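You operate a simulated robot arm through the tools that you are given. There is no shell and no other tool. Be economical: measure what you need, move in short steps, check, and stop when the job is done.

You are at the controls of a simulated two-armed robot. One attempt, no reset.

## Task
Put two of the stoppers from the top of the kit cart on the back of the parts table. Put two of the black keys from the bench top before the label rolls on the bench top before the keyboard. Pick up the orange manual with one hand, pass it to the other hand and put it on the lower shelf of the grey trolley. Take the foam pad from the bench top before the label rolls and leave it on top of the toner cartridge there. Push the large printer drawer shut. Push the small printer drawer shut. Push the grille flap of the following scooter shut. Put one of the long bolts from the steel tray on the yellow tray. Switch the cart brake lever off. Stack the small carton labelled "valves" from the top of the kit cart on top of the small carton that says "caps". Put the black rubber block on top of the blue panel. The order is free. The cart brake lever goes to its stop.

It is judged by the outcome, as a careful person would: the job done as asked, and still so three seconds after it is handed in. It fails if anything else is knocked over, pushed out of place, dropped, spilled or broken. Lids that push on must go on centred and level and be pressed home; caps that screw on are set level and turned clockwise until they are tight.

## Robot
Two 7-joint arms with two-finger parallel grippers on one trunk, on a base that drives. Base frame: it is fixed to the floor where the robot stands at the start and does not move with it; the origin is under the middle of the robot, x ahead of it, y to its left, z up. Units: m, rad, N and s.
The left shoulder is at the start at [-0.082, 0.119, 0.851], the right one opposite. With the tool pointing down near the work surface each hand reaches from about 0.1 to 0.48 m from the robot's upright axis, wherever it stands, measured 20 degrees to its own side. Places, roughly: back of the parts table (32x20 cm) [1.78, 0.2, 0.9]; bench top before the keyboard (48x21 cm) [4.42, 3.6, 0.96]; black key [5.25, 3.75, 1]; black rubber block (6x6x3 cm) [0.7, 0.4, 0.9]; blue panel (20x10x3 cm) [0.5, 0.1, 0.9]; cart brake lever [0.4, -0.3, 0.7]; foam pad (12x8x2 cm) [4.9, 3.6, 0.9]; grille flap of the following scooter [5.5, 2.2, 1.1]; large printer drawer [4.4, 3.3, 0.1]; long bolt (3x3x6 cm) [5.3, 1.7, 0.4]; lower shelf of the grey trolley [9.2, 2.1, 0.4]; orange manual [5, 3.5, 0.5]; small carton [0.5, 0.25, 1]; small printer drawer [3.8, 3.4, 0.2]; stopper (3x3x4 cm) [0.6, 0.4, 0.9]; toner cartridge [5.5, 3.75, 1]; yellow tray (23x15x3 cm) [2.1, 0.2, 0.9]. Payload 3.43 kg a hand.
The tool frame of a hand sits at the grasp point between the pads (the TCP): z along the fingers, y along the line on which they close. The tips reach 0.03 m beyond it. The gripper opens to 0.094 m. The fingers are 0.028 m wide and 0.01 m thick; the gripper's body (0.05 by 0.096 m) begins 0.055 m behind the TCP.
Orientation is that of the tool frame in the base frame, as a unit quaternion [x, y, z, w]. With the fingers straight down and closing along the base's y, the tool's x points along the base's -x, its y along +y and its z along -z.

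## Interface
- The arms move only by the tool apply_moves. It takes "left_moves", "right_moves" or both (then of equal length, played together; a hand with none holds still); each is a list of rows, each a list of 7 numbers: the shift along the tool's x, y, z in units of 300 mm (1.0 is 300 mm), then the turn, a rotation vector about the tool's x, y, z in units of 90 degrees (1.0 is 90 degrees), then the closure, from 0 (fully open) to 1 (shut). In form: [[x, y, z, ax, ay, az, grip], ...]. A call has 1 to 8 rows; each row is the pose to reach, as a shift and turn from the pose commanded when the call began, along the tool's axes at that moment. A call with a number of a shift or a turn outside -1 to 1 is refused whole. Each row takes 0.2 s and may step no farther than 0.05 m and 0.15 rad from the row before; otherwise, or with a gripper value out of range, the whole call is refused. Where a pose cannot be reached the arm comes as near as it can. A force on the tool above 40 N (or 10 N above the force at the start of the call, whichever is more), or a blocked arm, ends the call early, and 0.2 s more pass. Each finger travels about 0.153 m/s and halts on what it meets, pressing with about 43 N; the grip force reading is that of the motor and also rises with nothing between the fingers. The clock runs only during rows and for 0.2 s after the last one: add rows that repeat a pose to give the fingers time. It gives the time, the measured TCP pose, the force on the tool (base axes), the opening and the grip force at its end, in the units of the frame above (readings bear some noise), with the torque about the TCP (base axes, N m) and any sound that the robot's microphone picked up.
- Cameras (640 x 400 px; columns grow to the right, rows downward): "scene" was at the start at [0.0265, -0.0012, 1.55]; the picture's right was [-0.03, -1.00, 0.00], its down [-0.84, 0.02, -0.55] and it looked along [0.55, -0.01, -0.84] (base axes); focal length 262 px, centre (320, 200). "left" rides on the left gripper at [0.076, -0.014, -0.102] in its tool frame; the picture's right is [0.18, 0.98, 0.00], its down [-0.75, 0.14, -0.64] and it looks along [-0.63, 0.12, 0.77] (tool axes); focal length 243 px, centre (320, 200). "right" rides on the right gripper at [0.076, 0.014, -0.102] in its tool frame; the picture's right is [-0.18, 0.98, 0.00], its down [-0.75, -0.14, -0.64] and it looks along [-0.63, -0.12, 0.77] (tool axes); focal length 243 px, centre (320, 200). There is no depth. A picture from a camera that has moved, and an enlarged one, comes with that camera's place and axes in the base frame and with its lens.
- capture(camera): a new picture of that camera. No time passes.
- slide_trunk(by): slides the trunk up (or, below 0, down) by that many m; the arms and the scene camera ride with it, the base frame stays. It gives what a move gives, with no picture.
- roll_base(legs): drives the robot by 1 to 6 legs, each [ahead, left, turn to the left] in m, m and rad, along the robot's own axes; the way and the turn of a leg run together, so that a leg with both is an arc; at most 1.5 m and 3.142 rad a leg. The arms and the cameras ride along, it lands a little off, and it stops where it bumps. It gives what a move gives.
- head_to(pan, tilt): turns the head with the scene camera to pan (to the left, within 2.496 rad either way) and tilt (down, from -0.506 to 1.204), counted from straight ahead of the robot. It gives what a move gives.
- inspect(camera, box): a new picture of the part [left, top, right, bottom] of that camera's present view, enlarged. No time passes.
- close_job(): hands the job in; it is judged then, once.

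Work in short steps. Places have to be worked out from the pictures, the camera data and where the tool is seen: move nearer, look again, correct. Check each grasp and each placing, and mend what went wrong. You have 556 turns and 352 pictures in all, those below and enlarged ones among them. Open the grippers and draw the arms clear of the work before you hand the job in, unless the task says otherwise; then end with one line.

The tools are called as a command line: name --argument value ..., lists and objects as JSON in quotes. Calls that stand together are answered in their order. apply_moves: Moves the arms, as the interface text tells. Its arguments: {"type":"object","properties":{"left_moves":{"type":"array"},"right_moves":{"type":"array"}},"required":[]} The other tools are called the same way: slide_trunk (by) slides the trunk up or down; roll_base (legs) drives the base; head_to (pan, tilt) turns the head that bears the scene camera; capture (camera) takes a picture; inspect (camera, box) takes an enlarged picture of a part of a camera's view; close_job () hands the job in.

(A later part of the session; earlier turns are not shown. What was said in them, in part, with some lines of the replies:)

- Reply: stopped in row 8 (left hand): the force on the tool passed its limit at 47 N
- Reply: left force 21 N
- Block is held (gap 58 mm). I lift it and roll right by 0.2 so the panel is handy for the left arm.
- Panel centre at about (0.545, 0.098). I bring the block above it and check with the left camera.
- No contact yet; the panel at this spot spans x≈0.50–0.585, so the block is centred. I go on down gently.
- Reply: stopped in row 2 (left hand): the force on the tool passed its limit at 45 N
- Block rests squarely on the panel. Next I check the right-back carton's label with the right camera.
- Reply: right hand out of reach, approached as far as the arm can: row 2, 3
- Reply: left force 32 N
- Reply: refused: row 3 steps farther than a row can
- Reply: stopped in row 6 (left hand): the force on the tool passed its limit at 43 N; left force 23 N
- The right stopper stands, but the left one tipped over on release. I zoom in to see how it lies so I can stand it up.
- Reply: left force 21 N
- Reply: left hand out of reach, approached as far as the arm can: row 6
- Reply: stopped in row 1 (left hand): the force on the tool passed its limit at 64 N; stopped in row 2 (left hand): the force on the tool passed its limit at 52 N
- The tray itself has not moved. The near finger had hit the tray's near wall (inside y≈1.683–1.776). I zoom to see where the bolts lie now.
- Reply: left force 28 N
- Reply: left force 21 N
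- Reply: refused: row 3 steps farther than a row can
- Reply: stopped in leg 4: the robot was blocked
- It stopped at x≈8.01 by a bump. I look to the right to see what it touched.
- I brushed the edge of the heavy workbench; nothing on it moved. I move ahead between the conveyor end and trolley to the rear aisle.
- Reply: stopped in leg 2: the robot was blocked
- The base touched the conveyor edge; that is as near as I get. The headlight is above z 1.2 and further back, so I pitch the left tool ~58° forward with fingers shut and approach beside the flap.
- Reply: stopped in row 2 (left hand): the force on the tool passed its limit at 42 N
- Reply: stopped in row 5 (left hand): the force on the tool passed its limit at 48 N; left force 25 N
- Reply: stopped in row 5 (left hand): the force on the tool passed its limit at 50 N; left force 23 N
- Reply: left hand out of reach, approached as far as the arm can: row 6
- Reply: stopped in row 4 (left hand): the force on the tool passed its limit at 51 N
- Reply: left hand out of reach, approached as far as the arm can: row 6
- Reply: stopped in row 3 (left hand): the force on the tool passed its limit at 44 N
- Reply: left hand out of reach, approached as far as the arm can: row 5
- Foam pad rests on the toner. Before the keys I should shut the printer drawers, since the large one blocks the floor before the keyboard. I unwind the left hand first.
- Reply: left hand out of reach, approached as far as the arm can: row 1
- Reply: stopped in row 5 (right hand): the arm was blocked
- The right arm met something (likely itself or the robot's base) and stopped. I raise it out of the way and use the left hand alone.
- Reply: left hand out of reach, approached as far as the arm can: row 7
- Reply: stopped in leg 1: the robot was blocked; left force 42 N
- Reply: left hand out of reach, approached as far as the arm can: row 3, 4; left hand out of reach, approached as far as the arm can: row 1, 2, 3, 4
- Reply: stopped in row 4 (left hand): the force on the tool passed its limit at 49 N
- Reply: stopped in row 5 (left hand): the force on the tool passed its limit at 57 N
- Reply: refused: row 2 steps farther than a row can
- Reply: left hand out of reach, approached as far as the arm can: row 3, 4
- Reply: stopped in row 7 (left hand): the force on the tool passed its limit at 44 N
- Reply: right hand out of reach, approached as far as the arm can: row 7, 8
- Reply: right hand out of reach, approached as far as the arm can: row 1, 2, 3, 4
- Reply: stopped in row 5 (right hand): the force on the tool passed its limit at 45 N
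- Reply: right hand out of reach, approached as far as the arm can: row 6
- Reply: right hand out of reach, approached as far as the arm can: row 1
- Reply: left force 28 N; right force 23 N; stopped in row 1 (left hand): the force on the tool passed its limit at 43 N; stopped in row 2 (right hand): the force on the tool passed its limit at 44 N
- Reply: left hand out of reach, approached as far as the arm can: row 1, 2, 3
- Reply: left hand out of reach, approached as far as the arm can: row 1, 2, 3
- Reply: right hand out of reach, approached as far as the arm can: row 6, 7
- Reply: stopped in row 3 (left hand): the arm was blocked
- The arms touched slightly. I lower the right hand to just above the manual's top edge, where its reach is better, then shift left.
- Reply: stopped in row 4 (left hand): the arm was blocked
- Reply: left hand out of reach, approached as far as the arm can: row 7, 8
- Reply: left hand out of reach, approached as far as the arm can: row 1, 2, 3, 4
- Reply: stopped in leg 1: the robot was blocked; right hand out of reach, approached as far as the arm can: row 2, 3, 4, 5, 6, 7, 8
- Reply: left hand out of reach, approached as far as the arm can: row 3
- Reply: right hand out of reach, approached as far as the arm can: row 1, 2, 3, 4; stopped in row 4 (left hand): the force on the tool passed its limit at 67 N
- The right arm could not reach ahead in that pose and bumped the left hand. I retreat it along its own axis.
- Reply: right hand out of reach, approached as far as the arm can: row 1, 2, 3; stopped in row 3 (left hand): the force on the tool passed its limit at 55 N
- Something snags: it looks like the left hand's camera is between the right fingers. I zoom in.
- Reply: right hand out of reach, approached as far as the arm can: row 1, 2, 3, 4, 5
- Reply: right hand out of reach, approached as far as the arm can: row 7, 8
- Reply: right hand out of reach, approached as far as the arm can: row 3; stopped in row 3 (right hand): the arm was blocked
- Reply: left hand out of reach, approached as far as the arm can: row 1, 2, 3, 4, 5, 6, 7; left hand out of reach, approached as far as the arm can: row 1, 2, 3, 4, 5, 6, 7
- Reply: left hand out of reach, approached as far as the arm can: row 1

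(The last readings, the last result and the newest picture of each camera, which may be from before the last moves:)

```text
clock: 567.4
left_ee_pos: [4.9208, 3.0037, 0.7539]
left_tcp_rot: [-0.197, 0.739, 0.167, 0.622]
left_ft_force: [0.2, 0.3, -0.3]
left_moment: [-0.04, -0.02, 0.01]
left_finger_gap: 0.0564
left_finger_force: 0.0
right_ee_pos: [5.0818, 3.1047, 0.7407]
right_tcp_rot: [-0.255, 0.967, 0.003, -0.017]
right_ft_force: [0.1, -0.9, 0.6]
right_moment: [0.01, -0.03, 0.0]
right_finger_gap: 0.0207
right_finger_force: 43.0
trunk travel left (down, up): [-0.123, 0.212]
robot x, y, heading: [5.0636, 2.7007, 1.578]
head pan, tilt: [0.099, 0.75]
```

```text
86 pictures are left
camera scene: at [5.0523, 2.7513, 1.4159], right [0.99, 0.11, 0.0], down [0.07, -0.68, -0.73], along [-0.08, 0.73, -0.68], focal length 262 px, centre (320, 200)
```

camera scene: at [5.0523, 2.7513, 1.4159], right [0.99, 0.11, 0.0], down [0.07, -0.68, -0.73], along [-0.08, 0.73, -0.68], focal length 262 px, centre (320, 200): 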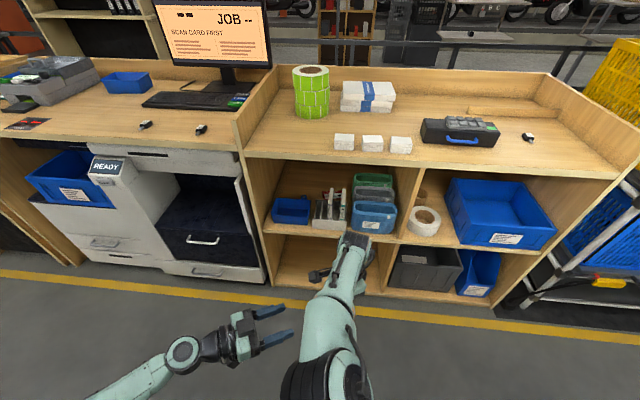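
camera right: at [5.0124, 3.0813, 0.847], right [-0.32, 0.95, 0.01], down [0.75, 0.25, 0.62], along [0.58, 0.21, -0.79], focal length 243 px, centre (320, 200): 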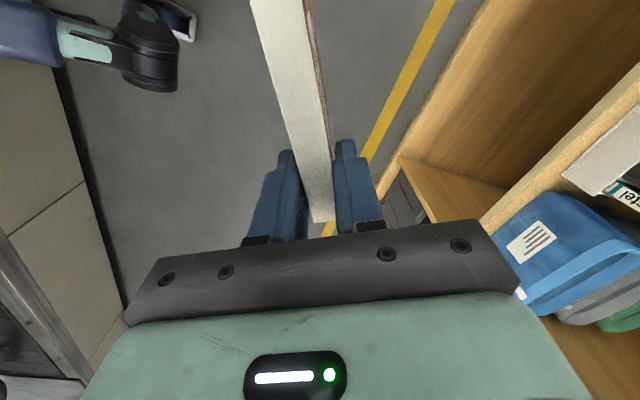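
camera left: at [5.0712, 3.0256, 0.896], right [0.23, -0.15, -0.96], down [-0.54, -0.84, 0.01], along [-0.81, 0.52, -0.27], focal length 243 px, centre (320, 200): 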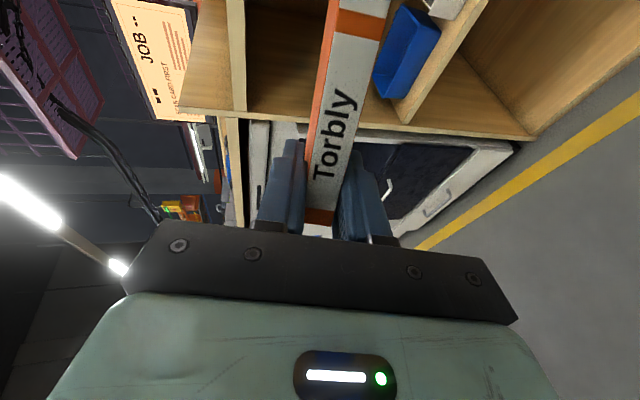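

The manual is now in the right hand alone. I unwind the left arm in two steps and yaw the right hand back.

apply_moves --left_moves '[[-0.064, 0.018, -0.044, -0.0325, 0.0647, -0.0534, 0.4], [-0.128, 0.037, -0.088, -0.065, 0.1294, -0.1067, 0.4], [-0.193, 0.055, -0.133, -0.0975, 0.1941, -0.16, 0.4], [-0.257, 0.074, -0.177, -0.13, 0.2589, -0.2134, 0.4], [-0.321, 0.093, -0.221, -0.1625, 0.3236, -0.2668, 0.4], [-0.385, 0.11, -0.265, -0.195, 0.3883, -0.3201, 0.4], [-0.45, 0.13, -0.31, -0.2275, 0.453, -0.3735, 0.4]]'

apply_moves --left_moves '[[0, 0, 0, -0.0325, 0.0647, -0.0534, 0.4], [0, 0, 0, -0.065, 0.1294, -0.1067, 0.4], [0, 0, 0, -0.0975, 0.1941, -0.16, 0.4], [0, 0, 0, -0.13, 0.2589, -0.2134, 0.4], [0, 0, 0, -0.1625, 0.3236, -0.2668, 0.4], [0, 0, 0, -0.195, 0.3883, -0.3201, 0.4], [0, 0, 0, -0.2275, 0.453, -0.3735, 0.4]]'

apply_moves --right_moves '[[0, -0.03, -0.05, 0, 0, -0.0917, 1], [0, -0.06, -0.1, 0, 0, -0.1834, 1], [0, -0.1, -0.15, 0, 0, -0.275, 1], [0, -0.15, -0.2, 0, 0, -0.367, 1], [0, -0.2, -0.25, 0, 0, -0.4585, 1], [0, -0.25, -0.3, 0, 0, -0.55, 1], [0, -0.3, -0.35, 0, 0, -0.642, 1]]'

capture --camera "scene"

```text
clock: 569.0
left_ee_pos: [4.8436, 3.0089, 0.9031]
left_tcp_rot: [-0.546, 0.779, 0.031, 0.307]
left_ft_force: [0.2, -0.8, 0.4]
left_moment: [-0.02, 0.01, 0.02]
left_finger_gap: 0.0563
left_finger_force: 0.0
right_ee_pos: [5.0829, 3.1052, 0.7417]
right_tcp_rot: [-0.255, 0.967, 0.004, -0.017]
right_ft_force: [0.1, 1.0, 0.0]
right_moment: [-0.01, -0.05, -0.02]
right_finger_gap: 0.0208
right_finger_force: 43.0
trunk travel left (down, up): [-0.123, 0.212]
robot x, y, heading: [5.0614, 2.7004, 1.576]
head pan, tilt: [0.099, 0.75]
```

```text
clock: 570.6
left_ee_pos: [4.8427, 3.008, 0.9021]
left_tcp_rot: [0.763, -0.632, 0.111, 0.08]
left_ft_force: [-0.7, 0.8, 0.3]
left_moment: [-0.02, 0.01, -0.01]
left_finger_gap: 0.0563
left_finger_force: 0.0
right_ee_pos: [5.0829, 3.1062, 0.7423]
right_tcp_rot: [-0.255, 0.967, 0.003, -0.018]
right_ft_force: [1.0, -0.1, -0.7]
right_moment: [0.01, -0.05, 0.01]
right_finger_gap: 0.0209
right_finger_force: 43.2
trunk travel left (down, up): [-0.123, 0.212]
robot x, y, heading: [5.059, 2.7018, 1.581]
head pan, tilt: [0.099, 0.75]
```

```text
clock: 572.2
left_ee_pos: [4.844, 3.009, 0.9013]
left_tcp_rot: [0.762, -0.633, 0.111, 0.08]
left_ft_force: [0.0, 0.8, -0.7]
left_moment: [-0.02, 0.02, 0.02]
left_finger_gap: 0.0563
left_finger_force: 0.1
right_ee_pos: [5.1311, 3.0254, 0.8482]
right_tcp_rot: [-0.692, 0.722, 0.012, -0.014]
right_ft_force: [-0.7, -0.6, -0.3]
right_moment: [0.03, 0.0, -0.02]
right_finger_gap: 0.0206
right_finger_force: 42.8
trunk travel left (down, up): [-0.123, 0.212]
robot x, y, heading: [5.0613, 2.7024, 1.574]
head pan, tilt: [0.099, 0.75]
```

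```text
85 pictures are left
camera scene: at [5.0528, 2.7515, 1.4159], right [0.99, 0.11, 0.0], down [0.07, -0.68, -0.73], along [-0.08, 0.73, -0.68], focal length 262 px, centre (320, 200)
```

scene: 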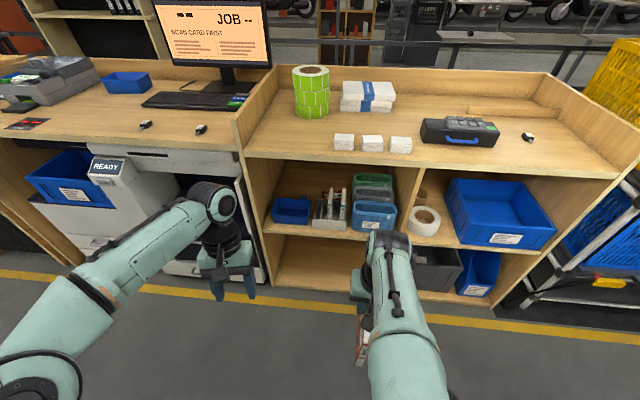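

The right hand holds the manual securely. I strafe right along the aisle toward the trolley.

roll_base --legs '[[0.12, 0, 0], [0, -1.0, 0.01], [0, -1.0, 0.01]]'

roll_base --legs '[[0, -1.0, 0.01]]'

head_to --pan -1.2 --tilt 0.6

capture --camera "scene"

```text
clock: 590.8
left_ee_pos: [6.823, 3.1815, 0.9017]
left_tcp_rot: [0.775, -0.617, 0.113, 0.077]
left_ft_force: [0.0, 0.7, 0.2]
left_moment: [-0.03, 0.03, 0.01]
left_finger_gap: 0.0564
left_finger_force: 0.0
right_ee_pos: [7.1102, 3.2096, 0.8491]
right_tcp_rot: [-0.705, 0.709, 0.01, -0.014]
right_ft_force: [-0.6, 0.6, -1.2]
right_moment: [0.02, -0.02, 0.0]
right_finger_gap: 0.0208
right_finger_force: 42.9
trunk travel left (down, up): [-0.123, 0.212]
robot x, y, heading: [7.0519, 2.8785, 1.621]
head pan, tilt: [0.099, 0.75]
```

```text
clock: 599.8
left_ee_pos: [7.8107, 3.2334, 0.9015]
left_tcp_rot: [0.778, -0.613, 0.113, 0.076]
left_ft_force: [0.9, -0.5, 0.5]
left_moment: [0.01, 0.01, -0.03]
left_finger_gap: 0.0563
left_finger_force: 0.0
right_ee_pos: [8.0958, 3.2642, 0.8479]
right_tcp_rot: [0.709, -0.705, -0.01, 0.014]
right_ft_force: [-1.2, -0.6, -1.1]
right_moment: [0.04, 0.04, 0.01]
right_finger_gap: 0.0208
right_finger_force: 42.5
trunk travel left (down, up): [-0.123, 0.212]
robot x, y, heading: [8.0439, 2.9309, 1.633]
head pan, tilt: [0.099, 0.75]
```

```text
clock: 601.3
left_ee_pos: [7.8107, 3.2324, 0.9023]
left_tcp_rot: [0.779, -0.612, 0.114, 0.076]
left_ft_force: [-0.3, -0.1, 0.4]
left_moment: [-0.02, 0.04, 0.0]
left_finger_gap: 0.0564
left_finger_force: 0.1
right_ee_pos: [8.0962, 3.2655, 0.8481]
right_tcp_rot: [0.708, -0.706, -0.012, 0.014]
right_ft_force: [0.5, -0.4, -1.6]
right_moment: [0.06, 0.0, 0.04]
right_finger_gap: 0.0209
right_finger_force: 43.0
trunk travel left (down, up): [-0.123, 0.212]
robot x, y, heading: [8.043, 2.9393, 1.632]
head pan, tilt: [-1.201, 0.6]
```

```text
84 pictures are left
camera scene: at [8.1269, 2.9421, 1.4288], right [0.42, -0.91, 0.0], down [-0.51, -0.24, -0.83], along [0.75, 0.34, -0.57], focal length 262 px, centre (320, 200)
```

scene: 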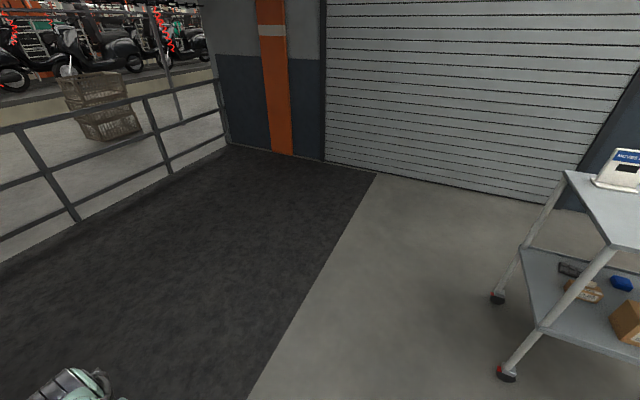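

The trolley stands right: its near corner at about (9.03, 2.37), lower shelf z≈0.4. I turn toward it for a full look.

roll_base --legs '[[0, 0, -2.1]]'

head_to --pan 0.0 --tilt 0.55

capture --camera "scene"

```text
clock: 606.7
left_ee_pos: [8.4196, 2.9812, 0.9017]
left_tcp_rot: [0.149, 0.979, 0.01, -0.137]
left_ft_force: [-0.8, 0.0, -0.2]
left_moment: [-0.01, -0.01, 0.0]
left_finger_gap: 0.0566
left_finger_force: 0.0
right_ee_pos: [8.3012, 2.7189, 0.8479]
right_tcp_rot: [0.264, 0.964, 0.017, 0.003]
right_ft_force: [0.2, 0.1, -1.5]
right_moment: [-0.03, -0.04, 0.0]
right_finger_gap: 0.0206
right_finger_force: 43.3
trunk travel left (down, up): [-0.123, 0.212]
robot x, y, heading: [8.047, 2.9324, -0.475]
head pan, tilt: [-1.201, 0.6]
```

```text
clock: 608.1
left_ee_pos: [8.4207, 2.9821, 0.9005]
left_tcp_rot: [0.149, 0.979, 0.011, -0.137]
left_ft_force: [-0.3, -0.4, 1.3]
left_moment: [0.03, -0.07, 0.0]
left_finger_gap: 0.0568
left_finger_force: 0.2
right_ee_pos: [8.302, 2.7204, 0.8476]
right_tcp_rot: [0.265, 0.964, 0.018, 0.002]
right_ft_force: [-0.2, 0.4, -2.2]
right_moment: [0.01, -0.04, 0.03]
right_finger_gap: 0.0206
right_finger_force: 42.9
trunk travel left (down, up): [-0.123, 0.212]
robot x, y, heading: [8.0461, 2.9322, -0.481]
head pan, tilt: [0.0, 0.55]
```

```text
83 pictures are left
camera scene: at [8.0978, 2.9073, 1.4333], right [-0.46, -0.89, 0.0], down [-0.46, 0.24, -0.85], along [0.76, -0.39, -0.52], focal length 262 px, centre (320, 200)
```

scene: 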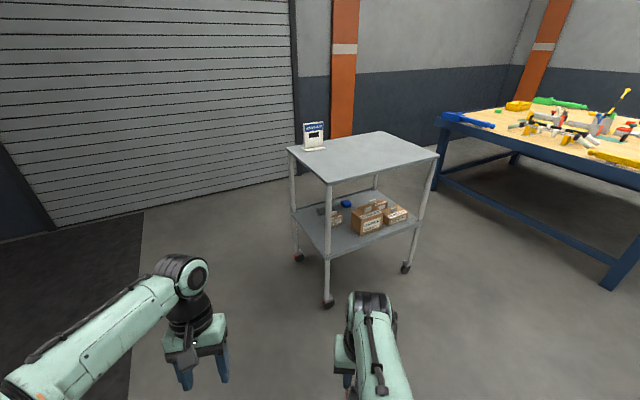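

inspect --camera "scene" --box '[270, 110, 462, 310]'

```text
2.00 times, centred on (366, 210) of scene
camera zoom: at [8.0978, 2.9073, 1.4333], right [-0.46, -0.89, 0.0], down [-0.46, 0.24, -0.85], along [0.76, -0.39, -0.52], focal length 524 px, centre (228, 180)
```

zoom: 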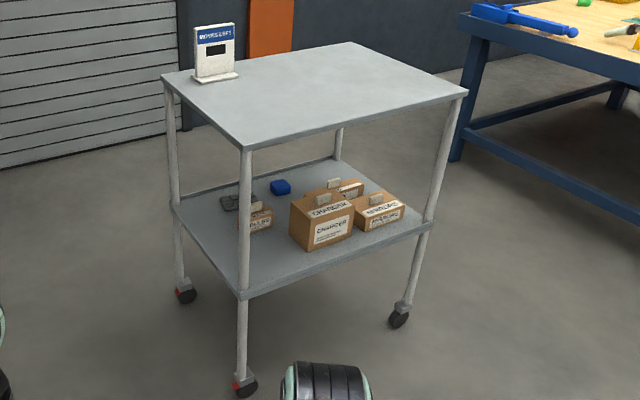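

Lower shelf: z≈0.406, x 9.03–9.54, y 1.69–2.385, boxes from y≤2.15. The free corner is x 9.03–9.28, y 2.17–2.37. I position the robot facing it from the west.

roll_base --legs '[[0, 0, 0.48], [0, -0.5, 0], [0.35, 0, 0]]'

slide_trunk --by -0.1

capture --camera "scene"

```text
clock: 616.5
left_ee_pos: [8.7166, 2.6333, 0.9009]
left_tcp_rot: [-0.09, 0.986, -0.022, -0.135]
left_ft_force: [-0.1, 1.1, -0.8]
left_moment: [0.03, 0.01, 0.0]
left_finger_gap: 0.0564
left_finger_force: 0.0
right_ee_pos: [8.7313, 2.3477, 0.8471]
right_tcp_rot: [0.024, 1.0, 0.018, -0.003]
right_ft_force: [0.1, -0.1, -0.8]
right_moment: [-0.02, -0.01, 0.0]
right_finger_gap: 0.0206
right_finger_force: 43.0
trunk travel left (down, up): [-0.123, 0.212]
robot x, y, heading: [8.4072, 2.4192, 0.004]
head pan, tilt: [0.0, 0.55]
```

```text
clock: 617.8
left_ee_pos: [8.7144, 2.6328, 0.8022]
left_tcp_rot: [-0.09, 0.986, -0.023, -0.135]
left_ft_force: [-0.1, 0.3, 0.1]
left_moment: [0.02, -0.03, 0.01]
left_finger_gap: 0.0564
left_finger_force: 0.0
right_ee_pos: [8.7317, 2.3468, 0.747]
right_tcp_rot: [0.025, 1.0, 0.018, -0.001]
right_ft_force: [-0.3, -0.4, -1.2]
right_moment: [-0.02, -0.08, 0.01]
right_finger_gap: 0.0207
right_finger_force: 43.1
trunk travel left (down, up): [-0.023, 0.312]
robot x, y, heading: [8.4044, 2.4161, 0.003]
head pan, tilt: [0.0, 0.55]
```

```text
81 pictures are left
camera scene: at [8.4966, 2.418, 1.3261], right [0.01, -1.0, 0.0], down [-0.52, 0.0, -0.85], along [0.85, 0.0, -0.52], focal length 262 px, centre (320, 200)
```

scene: 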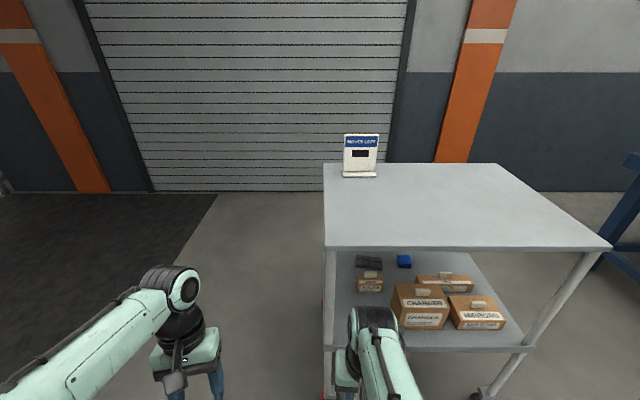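

Now I pitch the right hand forward, moving it to the right and down on this side of the trolley.

apply_moves --right_moves '[[-0.025, -0.042, 0.06, 0, -0.095, 0, 1], [-0.05, -0.083, 0.12, 0, -0.19, 0, 1], [-0.075, -0.125, 0.18, 0, -0.285, 0, 1], [-0.1, -0.167, 0.24, 0, -0.38, 0, 1], [-0.125, -0.208, 0.3, 0, -0.475, 0, 1], [-0.15, -0.25, 0.36, 0, -0.57, 0, 1], [-0.175, -0.29, 0.43, 0, -0.665, 0, 1], [-0.2, -0.333, 0.5, 0, -0.76, 0, 1]]'

capture --camera "scene"

```text
clock: 619.6
left_ee_pos: [8.7156, 2.6345, 0.8012]
left_tcp_rot: [-0.09, 0.987, -0.022, -0.135]
left_ft_force: [0.8, 0.2, 0.5]
left_moment: [0.04, 0.01, 0.02]
left_finger_gap: 0.0564
left_finger_force: 0.1
right_ee_pos: [8.7875, 2.2519, 0.5928]
right_tcp_rot: [0.031, 0.828, 0.001, 0.56]
right_ft_force: [0.1, -0.6, -1.2]
right_moment: [-0.07, 0.08, -0.03]
right_finger_gap: 0.0207
right_finger_force: 43.2
trunk travel left (down, up): [-0.023, 0.312]
robot x, y, heading: [8.4093, 2.417, 0.004]
head pan, tilt: [0.0, 0.55]
```

```text
80 pictures are left
camera scene: at [8.4972, 2.418, 1.326], right [0.01, -1.0, 0.0], down [-0.52, 0.0, -0.85], along [0.85, 0.0, -0.52], focal length 262 px, centre (320, 200)
```

scene: 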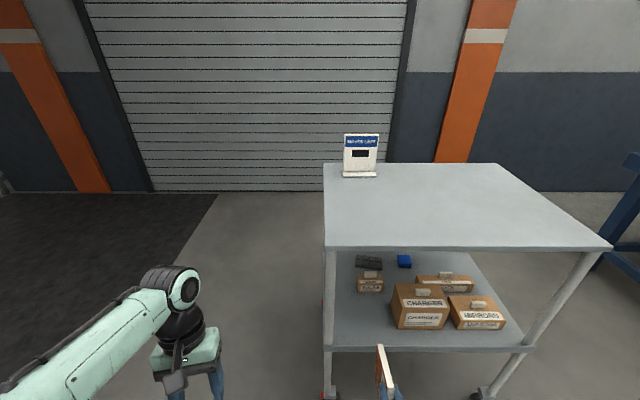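

Pitched 68°. Next I roll it so the manual turns flat (spine side to the left).

apply_moves --right_moves '[[0, 0, 0.01, 0, 0, 0.095, 1], [0, 0, 0.02, 0, 0, 0.19, 1], [0, 0, 0.03, 0, 0, 0.285, 1], [0, 0, 0.04, 0, 0, 0.38, 1], [0, 0, 0.05, 0, 0, 0.475, 1], [0, 0, 0.06, 0, 0, 0.57, 1], [0, 0, 0.07, 0, 0, 0.665, 1], [0, 0, 0.08, 0, 0, 0.76, 1]]'

capture --camera "scene"

```text
clock: 621.4
left_ee_pos: [8.7151, 2.6336, 0.8015]
left_tcp_rot: [-0.09, 0.986, -0.022, -0.136]
left_ft_force: [-0.1, 0.2, 0.5]
left_moment: [-0.01, 0.01, 0.0]
left_finger_gap: 0.0566
left_finger_force: 0.0
right_ee_pos: [8.8102, 2.2508, 0.5855]
right_tcp_rot: [0.492, 0.667, 0.316, 0.463]
right_ft_force: [-0.6, -0.2, -1.9]
right_moment: [-0.02, 0.08, 0.01]
right_finger_gap: 0.0209
right_finger_force: 43.3
trunk travel left (down, up): [-0.023, 0.312]
robot x, y, heading: [8.4047, 2.4159, 0.007]
head pan, tilt: [0.0, 0.55]
```

```text
79 pictures are left
camera scene: at [8.4969, 2.418, 1.326], right [0.01, -1.0, 0.0], down [-0.52, 0.0, -0.85], along [0.85, 0.0, -0.52], focal length 262 px, centre (320, 200)
```

scene: 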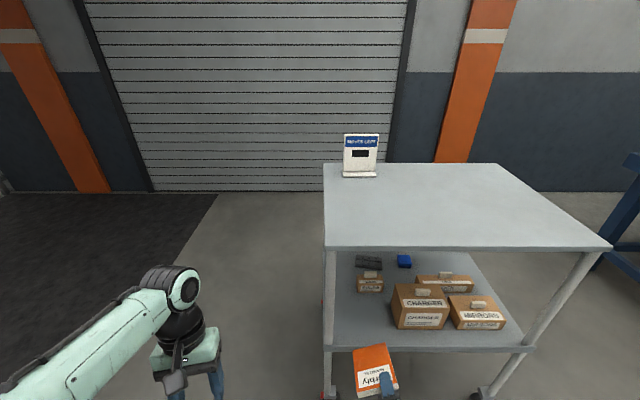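

The manual is nearly flat. I finish the roll and reduce the downward tilt to ~12°.

apply_moves --right_moves '[[0, 0, 0, -0.037, 0, 0.07, 1], [0, 0, 0, -0.074, 0, 0.14, 1], [0, 0, 0, -0.11, 0, 0.21, 1]]'

capture --camera "right"

```text
clock: 622.2
left_ee_pos: [8.7158, 2.6335, 0.8017]
left_tcp_rot: [-0.091, 0.986, -0.023, -0.135]
left_ft_force: [-0.5, -0.4, -0.2]
left_moment: [0.02, -0.02, -0.01]
left_finger_gap: 0.0561
left_finger_force: 0.0
right_ee_pos: [8.8084, 2.2492, 0.5863]
right_tcp_rot: [0.552, 0.548, 0.445, 0.444]
right_ft_force: [-0.6, 0.0, -1.8]
right_moment: [-0.06, 0.1, -0.01]
right_finger_gap: 0.0206
right_finger_force: 43.4
trunk travel left (down, up): [-0.023, 0.312]
robot x, y, heading: [8.4015, 2.4199, 0.004]
head pan, tilt: [0.0, 0.55]
```

```text
78 pictures are left
camera right: at [8.7109, 2.3263, 0.6215], right [0.2, -0.19, 0.96], down [-0.66, -0.75, -0.01], along [0.72, -0.63, -0.28], focal length 243 px, centre (320, 200)
```

right: 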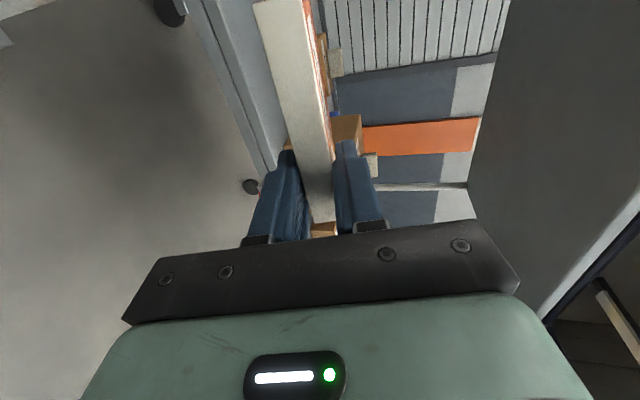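

The hand points ahead 12° down with the manual level sideways. I lower it to slot height, then look.

apply_moves --right_moves '[[0, -0.104, 0.022, 0, 0, 0, 1], [0, -0.209, 0.045, 0, 0, 0, 1], [0, -0.313, 0.067, 0, 0, 0, 1]]'

head_to --pan -0.2 --tilt 0.75

capture --camera "scene"

```text
clock: 623.0
left_ee_pos: [8.714, 2.6331, 0.8014]
left_tcp_rot: [-0.09, 0.986, -0.022, -0.136]
left_ft_force: [-0.5, -0.6, 0.4]
left_moment: [0.0, -0.02, 0.02]
left_finger_gap: 0.0564
left_finger_force: 0.1
right_ee_pos: [8.8073, 2.2612, 0.5045]
right_tcp_rot: [0.553, 0.547, 0.443, 0.446]
right_ft_force: [0.4, 0.0, -2.1]
right_moment: [-0.04, 0.13, -0.02]
right_finger_gap: 0.0208
right_finger_force: 43.1
right hand out of reach, approached as far as the arm can: row 3
trunk travel left (down, up): [-0.023, 0.312]
robot x, y, heading: [8.4022, 2.4142, 0.005]
head pan, tilt: [0.0, 0.55]
```

```text
clock: 623.8
left_ee_pos: [8.715, 2.634, 0.8025]
left_tcp_rot: [-0.09, 0.986, -0.023, -0.135]
left_ft_force: [-0.4, -0.3, 0.1]
left_moment: [-0.02, 0.02, 0.02]
left_finger_gap: 0.0566
left_finger_force: 0.1
right_ee_pos: [8.8063, 2.2616, 0.5056]
right_tcp_rot: [0.553, 0.548, 0.442, 0.445]
right_ft_force: [1.1, 0.4, -1.1]
right_moment: [-0.05, 0.11, -0.05]
right_finger_gap: 0.0207
right_finger_force: 42.7
trunk travel left (down, up): [-0.023, 0.312]
robot x, y, heading: [8.4057, 2.4166, 0.003]
head pan, tilt: [-0.201, 0.75]
```

```text
77 pictures are left
camera scene: at [8.4884, 2.4015, 1.3087], right [-0.19, -0.98, 0.0], down [-0.67, 0.13, -0.73], along [0.72, -0.14, -0.68], focal length 262 px, centre (320, 200)
```

scene: 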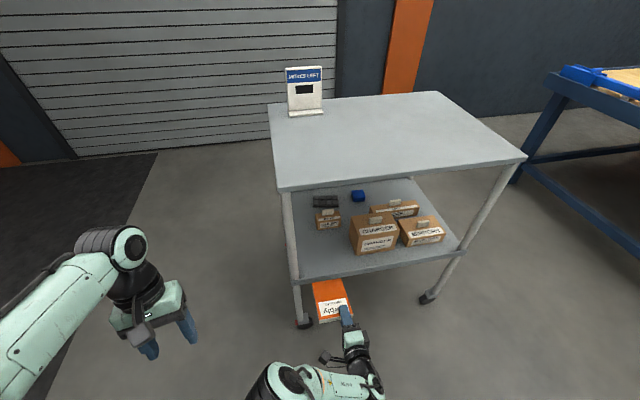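

The manual is above shelf height by ~6 cm. I shift 2 cm right and drive ahead 16 cm, then check.

roll_base --legs '[[0, -0.025, 0], [0.16, 0, 0]]'

capture --camera "scene"

```text
clock: 625.7
left_ee_pos: [8.8752, 2.6096, 0.8027]
left_tcp_rot: [-0.092, 0.986, -0.023, -0.135]
left_ft_force: [0.4, -1.3, 0.0]
left_moment: [0.0, -0.01, -0.01]
left_finger_gap: 0.0566
left_finger_force: 0.0
right_ee_pos: [8.9668, 2.238, 0.5059]
right_tcp_rot: [0.553, 0.549, 0.442, 0.445]
right_ft_force: [-0.2, 0.0, -1.1]
right_moment: [-0.04, 0.1, -0.02]
right_finger_gap: 0.0205
right_finger_force: 42.9
trunk travel left (down, up): [-0.023, 0.312]
robot x, y, heading: [8.5658, 2.3934, 0.008]
head pan, tilt: [-0.201, 0.75]
```

```text
76 pictures are left
camera scene: at [8.6488, 2.3774, 1.3086], right [-0.19, -0.98, 0.0], down [-0.67, 0.13, -0.73], along [0.72, -0.14, -0.68], focal length 262 px, centre (320, 200)
```

scene: 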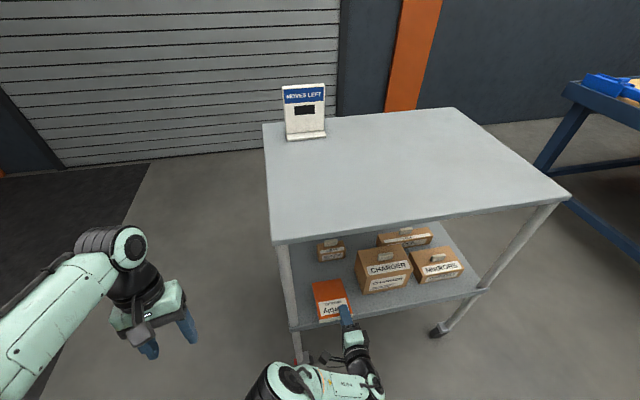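

The manual passes cleanly between post and box. I advance 9.5 cm more.

roll_base --legs '[[0.095, 0, 0]]'

inspect --camera "scene" --box '[230, 200, 486, 360]'

capture --camera "right"

```text
clock: 626.8
left_ee_pos: [8.9716, 2.61, 0.8018]
left_tcp_rot: [-0.091, 0.986, -0.023, -0.135]
left_ft_force: [0.2, 0.6, 0.8]
left_moment: [0.02, 0.02, 0.0]
left_finger_gap: 0.0564
left_finger_force: 0.0
right_ee_pos: [9.0632, 2.2391, 0.5056]
right_tcp_rot: [0.553, 0.549, 0.442, 0.445]
right_ft_force: [0.5, 0.0, -1.0]
right_moment: [-0.06, 0.09, 0.0]
right_finger_gap: 0.021
right_finger_force: 42.7
trunk travel left (down, up): [-0.023, 0.312]
robot x, y, heading: [8.6575, 2.3916, 0.006]
head pan, tilt: [-0.201, 0.75]
```

```text
2.50 times, centred on (358, 280) of scene
camera zoom: at [8.7458, 2.378, 1.3086], right [-0.19, -0.98, 0.0], down [-0.67, 0.13, -0.73], along [0.72, -0.14, -0.68], focal length 655 px, centre (225, 0)
```

zoom: 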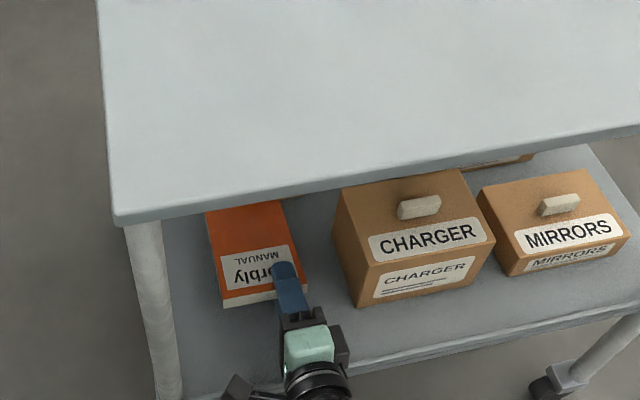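

```text
74 pictures are left
camera right: at [8.967, 2.3154, 0.5408], right [0.21, -0.19, 0.96], down [-0.66, -0.75, 0.0], along [0.72, -0.64, -0.28], focal length 243 px, centre (320, 200)
```

right: 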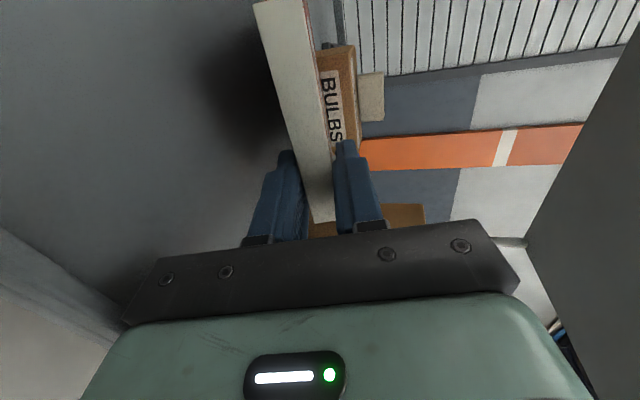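

In place over the free shelf corner. I lower with the trunk, then the arm in small steps to contact.

slide_trunk --by -0.022

apply_moves --right_moves '[[0, -0.033, 0.007, 0, 0, 0, 1], [0, -0.065, 0.014, 0, 0, 0, 1], [0, -0.085, 0.018, 0, 0, 0, 1], [0, -0.1, 0.021, 0, 0, 0, 1], [0, -0.115, 0.025, 0, 0, 0, 1], [0, -0.13, 0.028, 0, 0, 0, 1]]'

inspect --camera "scene" --box '[230, 200, 486, 360]'

```text
clock: 627.5
left_ee_pos: [8.9711, 2.6107, 0.78]
left_tcp_rot: [-0.09, 0.986, -0.023, -0.136]
left_ft_force: [0.5, 0.3, 0.3]
left_moment: [-0.03, 0.03, 0.02]
left_finger_gap: 0.0567
left_finger_force: 0.0
right_ee_pos: [9.0652, 2.2393, 0.4881]
right_tcp_rot: [0.553, 0.549, 0.441, 0.446]
right_ft_force: [0.2, -0.1, 0.5]
right_moment: [-0.03, -0.11, -0.03]
right_finger_gap: 0.0207
right_finger_force: 43.1
trunk travel left (down, up): [-0.001, 0.334]
robot x, y, heading: [8.6616, 2.3957, 0.008]
head pan, tilt: [-0.201, 0.75]
```

```text
clock: 628.2
left_ee_pos: [8.9716, 2.6092, 0.7802]
left_tcp_rot: [-0.091, 0.986, -0.023, -0.135]
left_ft_force: [-0.7, 0.0, 0.2]
left_moment: [0.01, 0.01, 0.01]
left_finger_gap: 0.0561
left_finger_force: 0.0
right_ee_pos: [9.0648, 2.2412, 0.4856]
right_tcp_rot: [0.552, 0.544, 0.44, 0.453]
right_ft_force: [-5.3, -0.7, 9.8]
right_moment: [0.21, 0.93, 0.12]
right_finger_gap: 0.0209
right_finger_force: 42.7
right hand out of reach, approached as far as the arm can: row 1, 2, 3
trunk travel left (down, up): [-0.001, 0.334]
robot x, y, heading: [8.6614, 2.395, 0.003]
head pan, tilt: [-0.201, 0.75]
stopped in row 3 (right hand): the force on the tool passed its limit at 46 N (the readings are from after the stop); the commanded pose is now the measured one
```

```text
2.50 times, centred on (358, 280) of scene
camera zoom: at [8.7473, 2.3781, 1.2922], right [-0.19, -0.98, 0.0], down [-0.67, 0.13, -0.73], along [0.72, -0.14, -0.68], focal length 655 px, centre (225, 0)
```

zoom: 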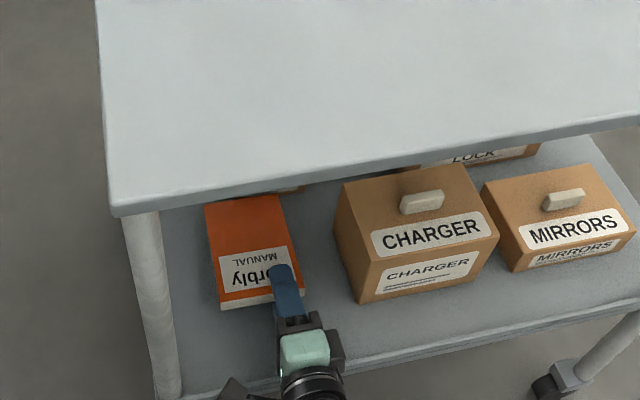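

The torque suggests the gripper's palm met the shelf's edge. I raise slightly, back out 3.5 cm, and lower again.

apply_moves --right_moves '[[0, 0.02, 0, 0, 0, 0, 1]]'

roll_base --legs '[[-0.035, 0, 0]]'

apply_moves --right_moves '[[0, -0.03, 0.007, 0, 0, 0, 1], [0, -0.06, 0.014, 0, 0, 0, 1], [0, -0.08, 0.018, 0, 0, 0, 1], [0, -0.1, 0.021, 0, 0, 0, 1], [0, -0.115, 0.025, 0, 0, 0, 1], [0, -0.13, 0.028, 0, 0, 0, 1], [0, -0.145, 0.031, 0, 0, 0, 1], [0, -0.16, 0.034, 0, 0, 0, 1]]'

inspect --camera "right" --box '[0, 100, 480, 400]'

```text
clock: 628.6
left_ee_pos: [8.9721, 2.6114, 0.7799]
left_tcp_rot: [-0.09, 0.987, -0.022, -0.135]
left_ft_force: [0.1, -0.1, 0.4]
left_moment: [-0.02, 0.02, 0.02]
left_finger_gap: 0.0566
left_finger_force: 0.1
right_ee_pos: [9.0659, 2.2423, 0.4922]
right_tcp_rot: [0.553, 0.545, 0.44, 0.452]
right_ft_force: [0.4, 0.0, -1.8]
right_moment: [-0.04, 0.12, -0.01]
right_finger_gap: 0.0208
right_finger_force: 43.1
trunk travel left (down, up): [-0.001, 0.334]
robot x, y, heading: [8.6621, 2.3904, 0.006]
head pan, tilt: [-0.201, 0.75]
```

```text
clock: 629.5
left_ee_pos: [8.9366, 2.6095, 0.7798]
left_tcp_rot: [-0.091, 0.986, -0.023, -0.135]
left_ft_force: [-0.4, -1.1, 0.1]
left_moment: [-0.03, -0.01, 0.01]
left_finger_gap: 0.0563
left_finger_force: 0.1
right_ee_pos: [9.0314, 2.2426, 0.4908]
right_tcp_rot: [0.553, 0.544, 0.44, 0.453]
right_ft_force: [-0.1, 0.1, -1.6]
right_moment: [-0.02, 0.11, -0.01]
right_finger_gap: 0.0205
right_finger_force: 43.3
trunk travel left (down, up): [-0.001, 0.334]
robot x, y, heading: [8.6264, 2.3944, 0.008]
head pan, tilt: [-0.201, 0.75]
```

```text
clock: 631.2
left_ee_pos: [8.9349, 2.609, 0.7802]
left_tcp_rot: [-0.09, 0.987, -0.022, -0.134]
left_ft_force: [0.1, 0.2, 1.0]
left_moment: [0.02, 0.0, 0.03]
left_finger_gap: 0.0565
left_finger_force: 0.0
right_ee_pos: [9.0322, 2.2545, 0.4757]
right_tcp_rot: [0.552, 0.54, 0.44, 0.458]
right_ft_force: [-10.3, -16.9, 29.6]
right_moment: [0.07, -1.05, -0.46]
right_finger_gap: 0.0208
right_finger_force: 43.0
right hand out of reach, approached as far as the arm can: row 2, 3, 4, 5, 6, 7, 8
trunk travel left (down, up): [-0.001, 0.334]
robot x, y, heading: [8.6248, 2.3958, 0.01]
head pan, tilt: [-0.201, 0.75]
```

```text
1.33 times, centred on (240, 250) of right
camera zoom: at [8.9357, 2.3342, 0.5093], right [0.18, -0.18, 0.97], down [-0.68, -0.73, -0.01], along [0.71, -0.66, -0.26], focal length 324 px, centre (427, 133)
```

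zoom: 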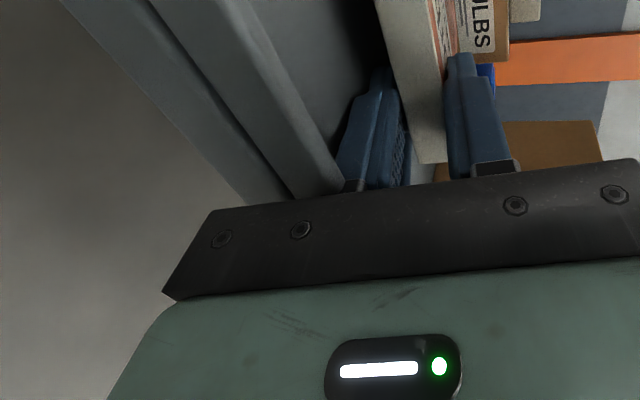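

Front edge now touches the shelf (floor ≈0.44). For a clean release I lift a little, tilt the hand ~35° nose-down so its palm clears the rim, and go 5 cm further in.

apply_moves --right_moves '[[0, 0.07, 0, 0, 0, 0, 1], [0, 0.14, 0, 0.06, 0, 0, 1], [0, 0.2, 0, 0.13, 0, 0, 1], [0, 0.24, 0, 0.2, 0, 0, 1], [0, 0.26, 0, 0.26, 0, 0, 1]]'

inspect --camera "scene" --box '[230, 200, 486, 360]'

```text
clock: 632.5
left_ee_pos: [8.9381, 2.6098, 0.7791]
left_tcp_rot: [-0.091, 0.986, -0.022, -0.135]
left_ft_force: [0.3, 0.0, 0.0]
left_moment: [0.0, 0.02, -0.03]
left_finger_gap: 0.0566
left_finger_force: 0.1
right_ee_pos: [9.0443, 2.2593, 0.5491]
right_tcp_rot: [0.633, 0.623, 0.319, 0.331]
right_ft_force: [1.0, 0.5, -1.6]
right_moment: [-0.02, 0.12, -0.01]
right_finger_gap: 0.0206
right_finger_force: 42.8
trunk travel left (down, up): [-0.001, 0.334]
robot x, y, heading: [8.63, 2.3945, 0.009]
head pan, tilt: [-0.201, 0.75]
```

```text
2.50 times, centred on (358, 280) of scene
camera zoom: at [8.7134, 2.3774, 1.2921], right [-0.19, -0.98, 0.0], down [-0.67, 0.13, -0.73], along [0.72, -0.14, -0.68], focal length 655 px, centre (225, 0)
```

zoom: 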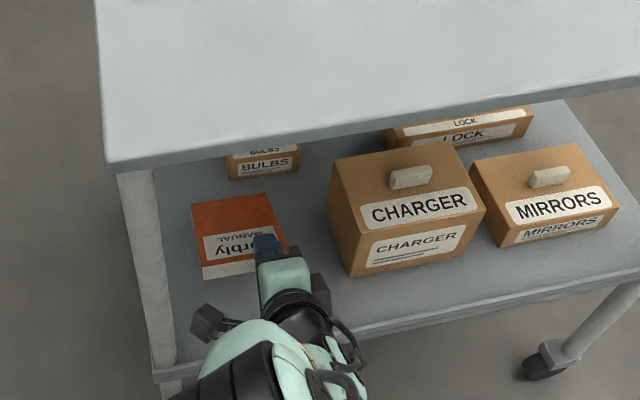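

Tilted 35°. I advance 4 cm and lower to touch.

roll_base --legs '[[0.04, 0, 0]]'

apply_moves --right_moves '[[0, -0.027, 0.019, 0, 0, 0, 1], [0, -0.055, 0.039, 0, 0, 0, 1], [0, -0.07, 0.049, 0, 0, 0, 1], [0, -0.085, 0.06, 0, 0, 0, 1], [0, -0.1, 0.07, 0, 0, 0, 1], [0, -0.115, 0.081, 0, 0, 0, 1], [0, -0.13, 0.091, 0, 0, 0, 1]]'

inspect --camera "scene" --box '[230, 200, 486, 360]'

```text
clock: 633.3
left_ee_pos: [8.9767, 2.6085, 0.7799]
left_tcp_rot: [-0.09, 0.986, -0.023, -0.135]
left_ft_force: [0.5, 0.0, -0.2]
left_moment: [-0.01, -0.01, 0.01]
left_finger_gap: 0.0562
left_finger_force: 0.1
right_ee_pos: [9.0859, 2.2585, 0.5491]
right_tcp_rot: [0.633, 0.622, 0.32, 0.33]
right_ft_force: [-0.1, -0.1, -2.7]
right_moment: [-0.07, 0.11, -0.01]
right_finger_gap: 0.0208
right_finger_force: 43.1
trunk travel left (down, up): [-0.001, 0.334]
robot x, y, heading: [8.6678, 2.393, 0.01]
head pan, tilt: [-0.201, 0.75]
```

```text
clock: 634.9
left_ee_pos: [8.9754, 2.6099, 0.7795]
left_tcp_rot: [-0.09, 0.987, -0.024, -0.134]
left_ft_force: [-0.2, -0.4, 0.2]
left_moment: [-0.03, -0.04, -0.02]
left_finger_gap: 0.0563
left_finger_force: 0.1
right_ee_pos: [9.0855, 2.2567, 0.5023]
right_tcp_rot: [0.633, 0.622, 0.322, 0.331]
right_ft_force: [-6.3, 0.5, 14.9]
right_moment: [0.89, -1.75, 0.35]
right_finger_gap: 0.0255
right_finger_force: 42.8
trunk travel left (down, up): [-0.001, 0.334]
robot x, y, heading: [8.6696, 2.3927, -0.001]
head pan, tilt: [-0.201, 0.75]
```

```text
2.50 times, centred on (358, 280) of scene
camera zoom: at [8.7521, 2.3778, 1.2922], right [-0.19, -0.98, 0.0], down [-0.67, 0.13, -0.73], along [0.72, -0.14, -0.68], focal length 655 px, centre (225, 0)
```

zoom: 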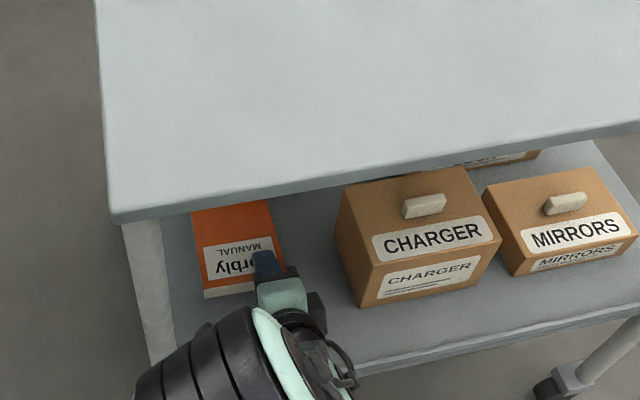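

The front edge rests on the shelf (15 N). I open part way and draw back and slightly down so the manual settles off the lower finger.

apply_moves --right_moves '[[0, 0, 0, 0, 0, 0, 0.65], [0, 0, 0, 0, 0, 0, 0.5], [0, 0, 0, 0, 0, 0, 0.45]]'

inspect --camera "scene" --box '[230, 200, 486, 360]'

capture --camera "right"

```text
clock: 635.7
left_ee_pos: [8.9763, 2.6089, 0.78]
left_tcp_rot: [-0.091, 0.986, -0.022, -0.136]
left_ft_force: [0.2, -0.7, -0.3]
left_moment: [0.01, 0.02, -0.01]
left_finger_gap: 0.0563
left_finger_force: 0.0
right_ee_pos: [9.0845, 2.2581, 0.5011]
right_tcp_rot: [0.633, 0.623, 0.32, 0.331]
right_ft_force: [-1.2, -0.7, -0.7]
right_moment: [0.0, 0.01, -0.01]
right_finger_gap: 0.0521
right_finger_force: 0.9
trunk travel left (down, up): [-0.001, 0.334]
robot x, y, heading: [8.6647, 2.3927, 0.001]
head pan, tilt: [-0.201, 0.75]
```

```text
2.50 times, centred on (358, 280) of scene
camera zoom: at [8.7535, 2.3776, 1.2921], right [-0.19, -0.98, 0.0], down [-0.67, 0.13, -0.73], along [0.72, -0.14, -0.68], focal length 655 px, centre (225, 0)
```

zoom: 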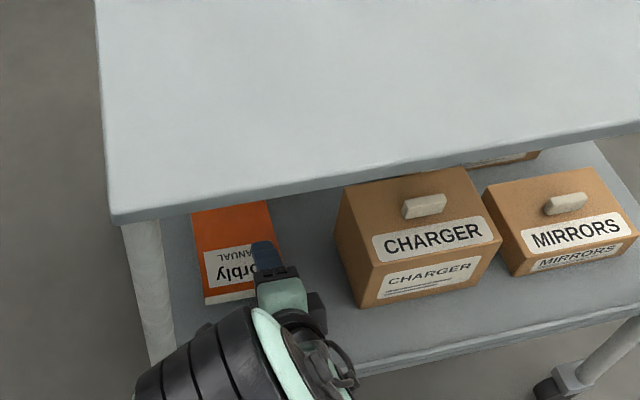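

```text
68 pictures are left
camera right: at [9.0106, 2.3368, 0.5714], right [0.56, -0.19, 0.8], down [-0.62, -0.74, 0.26], along [0.55, -0.65, -0.53], focal length 243 px, centre (320, 200)
```

right: 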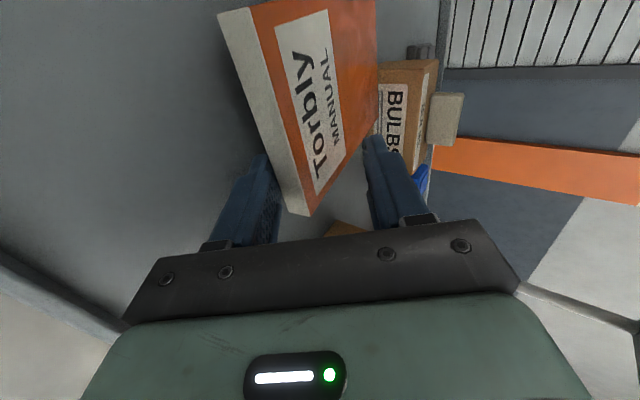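

The manual has settled, its corner resting on the lower finger. I draw the hand back.

apply_moves --right_moves '[[0, -0.04, -0.03, 0, 0, 0, 0.45], [0, -0.08, -0.06, 0, 0, 0, 0.45], [0, -0.13, -0.095, 0, 0, 0, 0.45], [0, -0.17, -0.14, 0, 0, 0, 0.45], [0, -0.18, -0.24, 0, 0, 0, 0.45]]'

inspect --camera "scene" --box '[230, 200, 486, 360]'

capture --camera "right"

```text
clock: 636.9
left_ee_pos: [8.9765, 2.6102, 0.7803]
left_tcp_rot: [-0.09, 0.986, -0.023, -0.135]
left_ft_force: [-0.4, 0.0, -0.5]
left_moment: [-0.02, -0.01, -0.02]
left_finger_gap: 0.0564
left_finger_force: 0.1
right_ee_pos: [8.9919, 2.2612, 0.4961]
right_tcp_rot: [0.633, 0.625, 0.318, 0.328]
right_ft_force: [-1.4, 0.3, 2.4]
right_moment: [0.07, 0.03, 0.01]
right_finger_gap: 0.0511
right_finger_force: 0.1
trunk travel left (down, up): [-0.001, 0.334]
robot x, y, heading: [8.6693, 2.3968, 0.003]
head pan, tilt: [-0.201, 0.75]
```

```text
2.50 times, centred on (358, 280) of scene
camera zoom: at [8.7529, 2.3777, 1.2921], right [-0.19, -0.98, 0.0], down [-0.67, 0.13, -0.73], along [0.72, -0.14, -0.68], focal length 655 px, centre (225, 0)
```

zoom: 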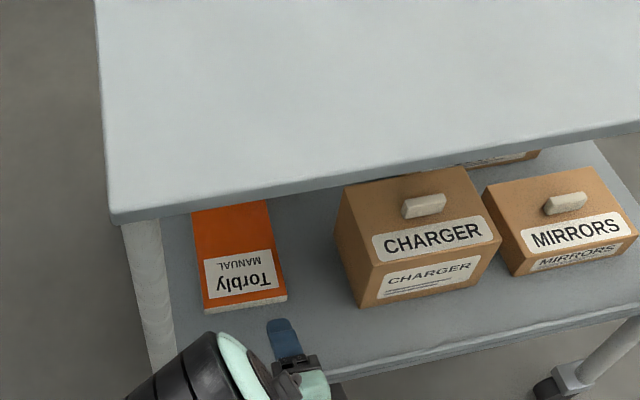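

```text
66 pictures are left
camera right: at [8.9182, 2.3394, 0.5678], right [0.57, -0.19, 0.8], down [-0.62, -0.74, 0.27], along [0.54, -0.64, -0.54], focal length 243 px, centre (320, 200)
```

right: 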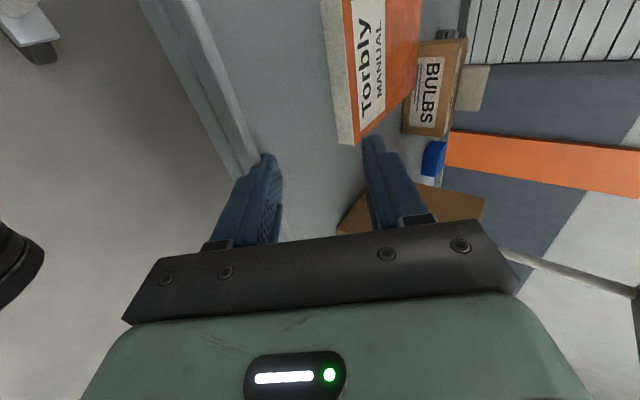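

The orange manual lies flat on the lower shelf. I raise the hand slightly, open, and back the robot away.

apply_moves --right_moves '[[0, 0.06, -0.04, 0, 0, 0, 0.45], [0, 0.1, -0.12, 0, 0, 0, 0.45], [0, 0.12, -0.2, 0, 0, 0, 0.3]]'

roll_base --legs '[[-0.35, 0, 0]]'

slide_trunk --by 0.25

capture --camera "scene"

```text
clock: 637.7
left_ee_pos: [8.9763, 2.61, 0.7804]
left_tcp_rot: [-0.091, 0.987, -0.023, -0.134]
left_ft_force: [0.4, -0.7, -0.5]
left_moment: [0.0, 0.04, -0.01]
left_finger_gap: 0.0563
left_finger_force: 0.1
right_ee_pos: [9.0088, 2.2709, 0.5505]
right_tcp_rot: [0.633, 0.622, 0.32, 0.331]
right_ft_force: [-0.4, -0.3, 0.0]
right_moment: [0.03, 0.03, 0.0]
right_finger_gap: 0.0658
right_finger_force: 0.0
right hand out of reach, approached as far as the arm can: row 1, 2, 3
trunk travel left (down, up): [-0.001, 0.334]
robot x, y, heading: [8.6673, 2.3942, 0.005]
head pan, tilt: [-0.201, 0.75]
```

```text
clock: 640.0
left_ee_pos: [8.6256, 2.6087, 0.78]
left_tcp_rot: [-0.097, 0.986, -0.024, -0.135]
left_ft_force: [0.2, -0.9, 0.2]
left_moment: [-0.01, 0.0, -0.02]
left_finger_gap: 0.0562
left_finger_force: 0.0
right_ee_pos: [8.6625, 2.2719, 0.551]
right_tcp_rot: [0.629, 0.627, 0.322, 0.328]
right_ft_force: [-0.6, 0.6, -0.3]
right_moment: [-0.01, 0.0, 0.02]
right_finger_gap: 0.0656
right_finger_force: 0.1
trunk travel left (down, up): [-0.001, 0.334]
robot x, y, heading: [8.3202, 2.3898, 0.015]
head pan, tilt: [-0.201, 0.75]
```

```text
clock: 642.6
left_ee_pos: [8.6261, 2.6108, 1.0296]
left_tcp_rot: [-0.097, 0.986, -0.024, -0.135]
left_ft_force: [-0.2, -0.4, -0.5]
left_moment: [0.01, 0.01, 0.02]
left_finger_gap: 0.0565
left_finger_force: 0.0
right_ee_pos: [8.6605, 2.2723, 0.8002]
right_tcp_rot: [0.629, 0.627, 0.322, 0.328]
right_ft_force: [-0.5, 0.8, 0.5]
right_moment: [-0.01, 0.0, 0.01]
right_finger_gap: 0.0658
right_finger_force: 0.2
trunk travel left (down, up): [-0.251, 0.084]
robot x, y, heading: [8.3204, 2.3872, 0.016]
head pan, tilt: [-0.201, 0.75]
```

```text
65 pictures are left
camera scene: at [8.3563, 2.3738, 1.543], right [-0.18, -0.98, 0.0], down [-0.67, 0.12, -0.73], along [0.72, -0.13, -0.68], focal length 262 px, centre (320, 200)
```

scene: 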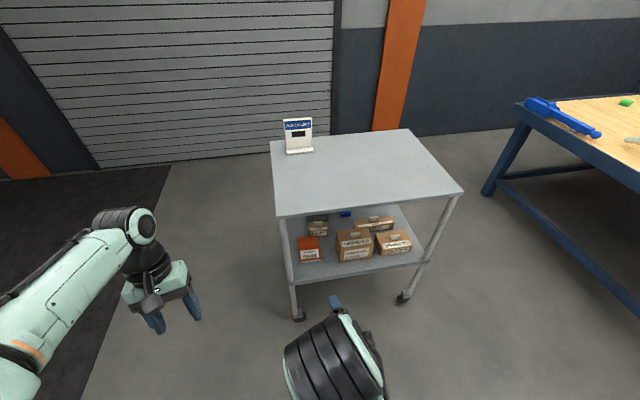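

Everything is in place. I open both grippers fully with the arms clear.

apply_moves --left_moves '[[0, 0, 0, 0, 0, 0, 0], [0, 0, 0, 0, 0, 0, 0]]' --right_moves '[[0, 0, 0, 0, 0, 0, 0], [0, 0, 0, 0, 0, 0, 0]]'

inspect --camera "scene" --box '[260, 180, 420, 280]'

```text
clock: 643.2
left_ee_pos: [8.6266, 2.6096, 1.03]
left_tcp_rot: [-0.098, 0.986, -0.024, -0.134]
left_ft_force: [0.6, 0.3, -0.5]
left_moment: [-0.01, -0.02, 0.01]
left_finger_gap: 0.0941
left_finger_force: 0.1
right_ee_pos: [8.6613, 2.2716, 0.8011]
right_tcp_rot: [0.629, 0.627, 0.322, 0.329]
right_ft_force: [-0.4, 0.2, 0.3]
right_moment: [-0.01, 0.03, 0.02]
right_finger_gap: 0.094
right_finger_force: 0.2
trunk travel left (down, up): [-0.251, 0.084]
robot x, y, heading: [8.3198, 2.3885, 0.017]
head pan, tilt: [-0.201, 0.75]
```

```text
4.00 times, centred on (340, 230) of scene
camera zoom: at [8.3566, 2.3738, 1.543], right [-0.18, -0.98, 0.0], down [-0.67, 0.12, -0.73], along [0.72, -0.13, -0.68], focal length 1048 px, centre (240, 80)
```

zoom: 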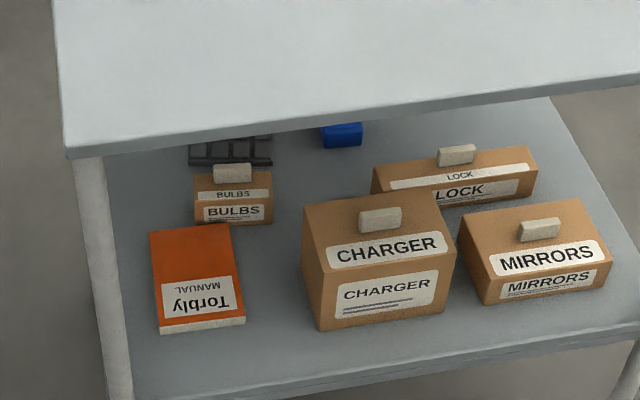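

The manual rests flat on the lower shelf with nothing else disturbed, the grippers are open and the arms are clear. I hand the job in.

close_job

```text
The job is handed in.
```

All eleven tasks are done and the job is handed in, with both grippers open and the arms clear; I did not go back to re-check the cart, the scooter or the benches at the end.
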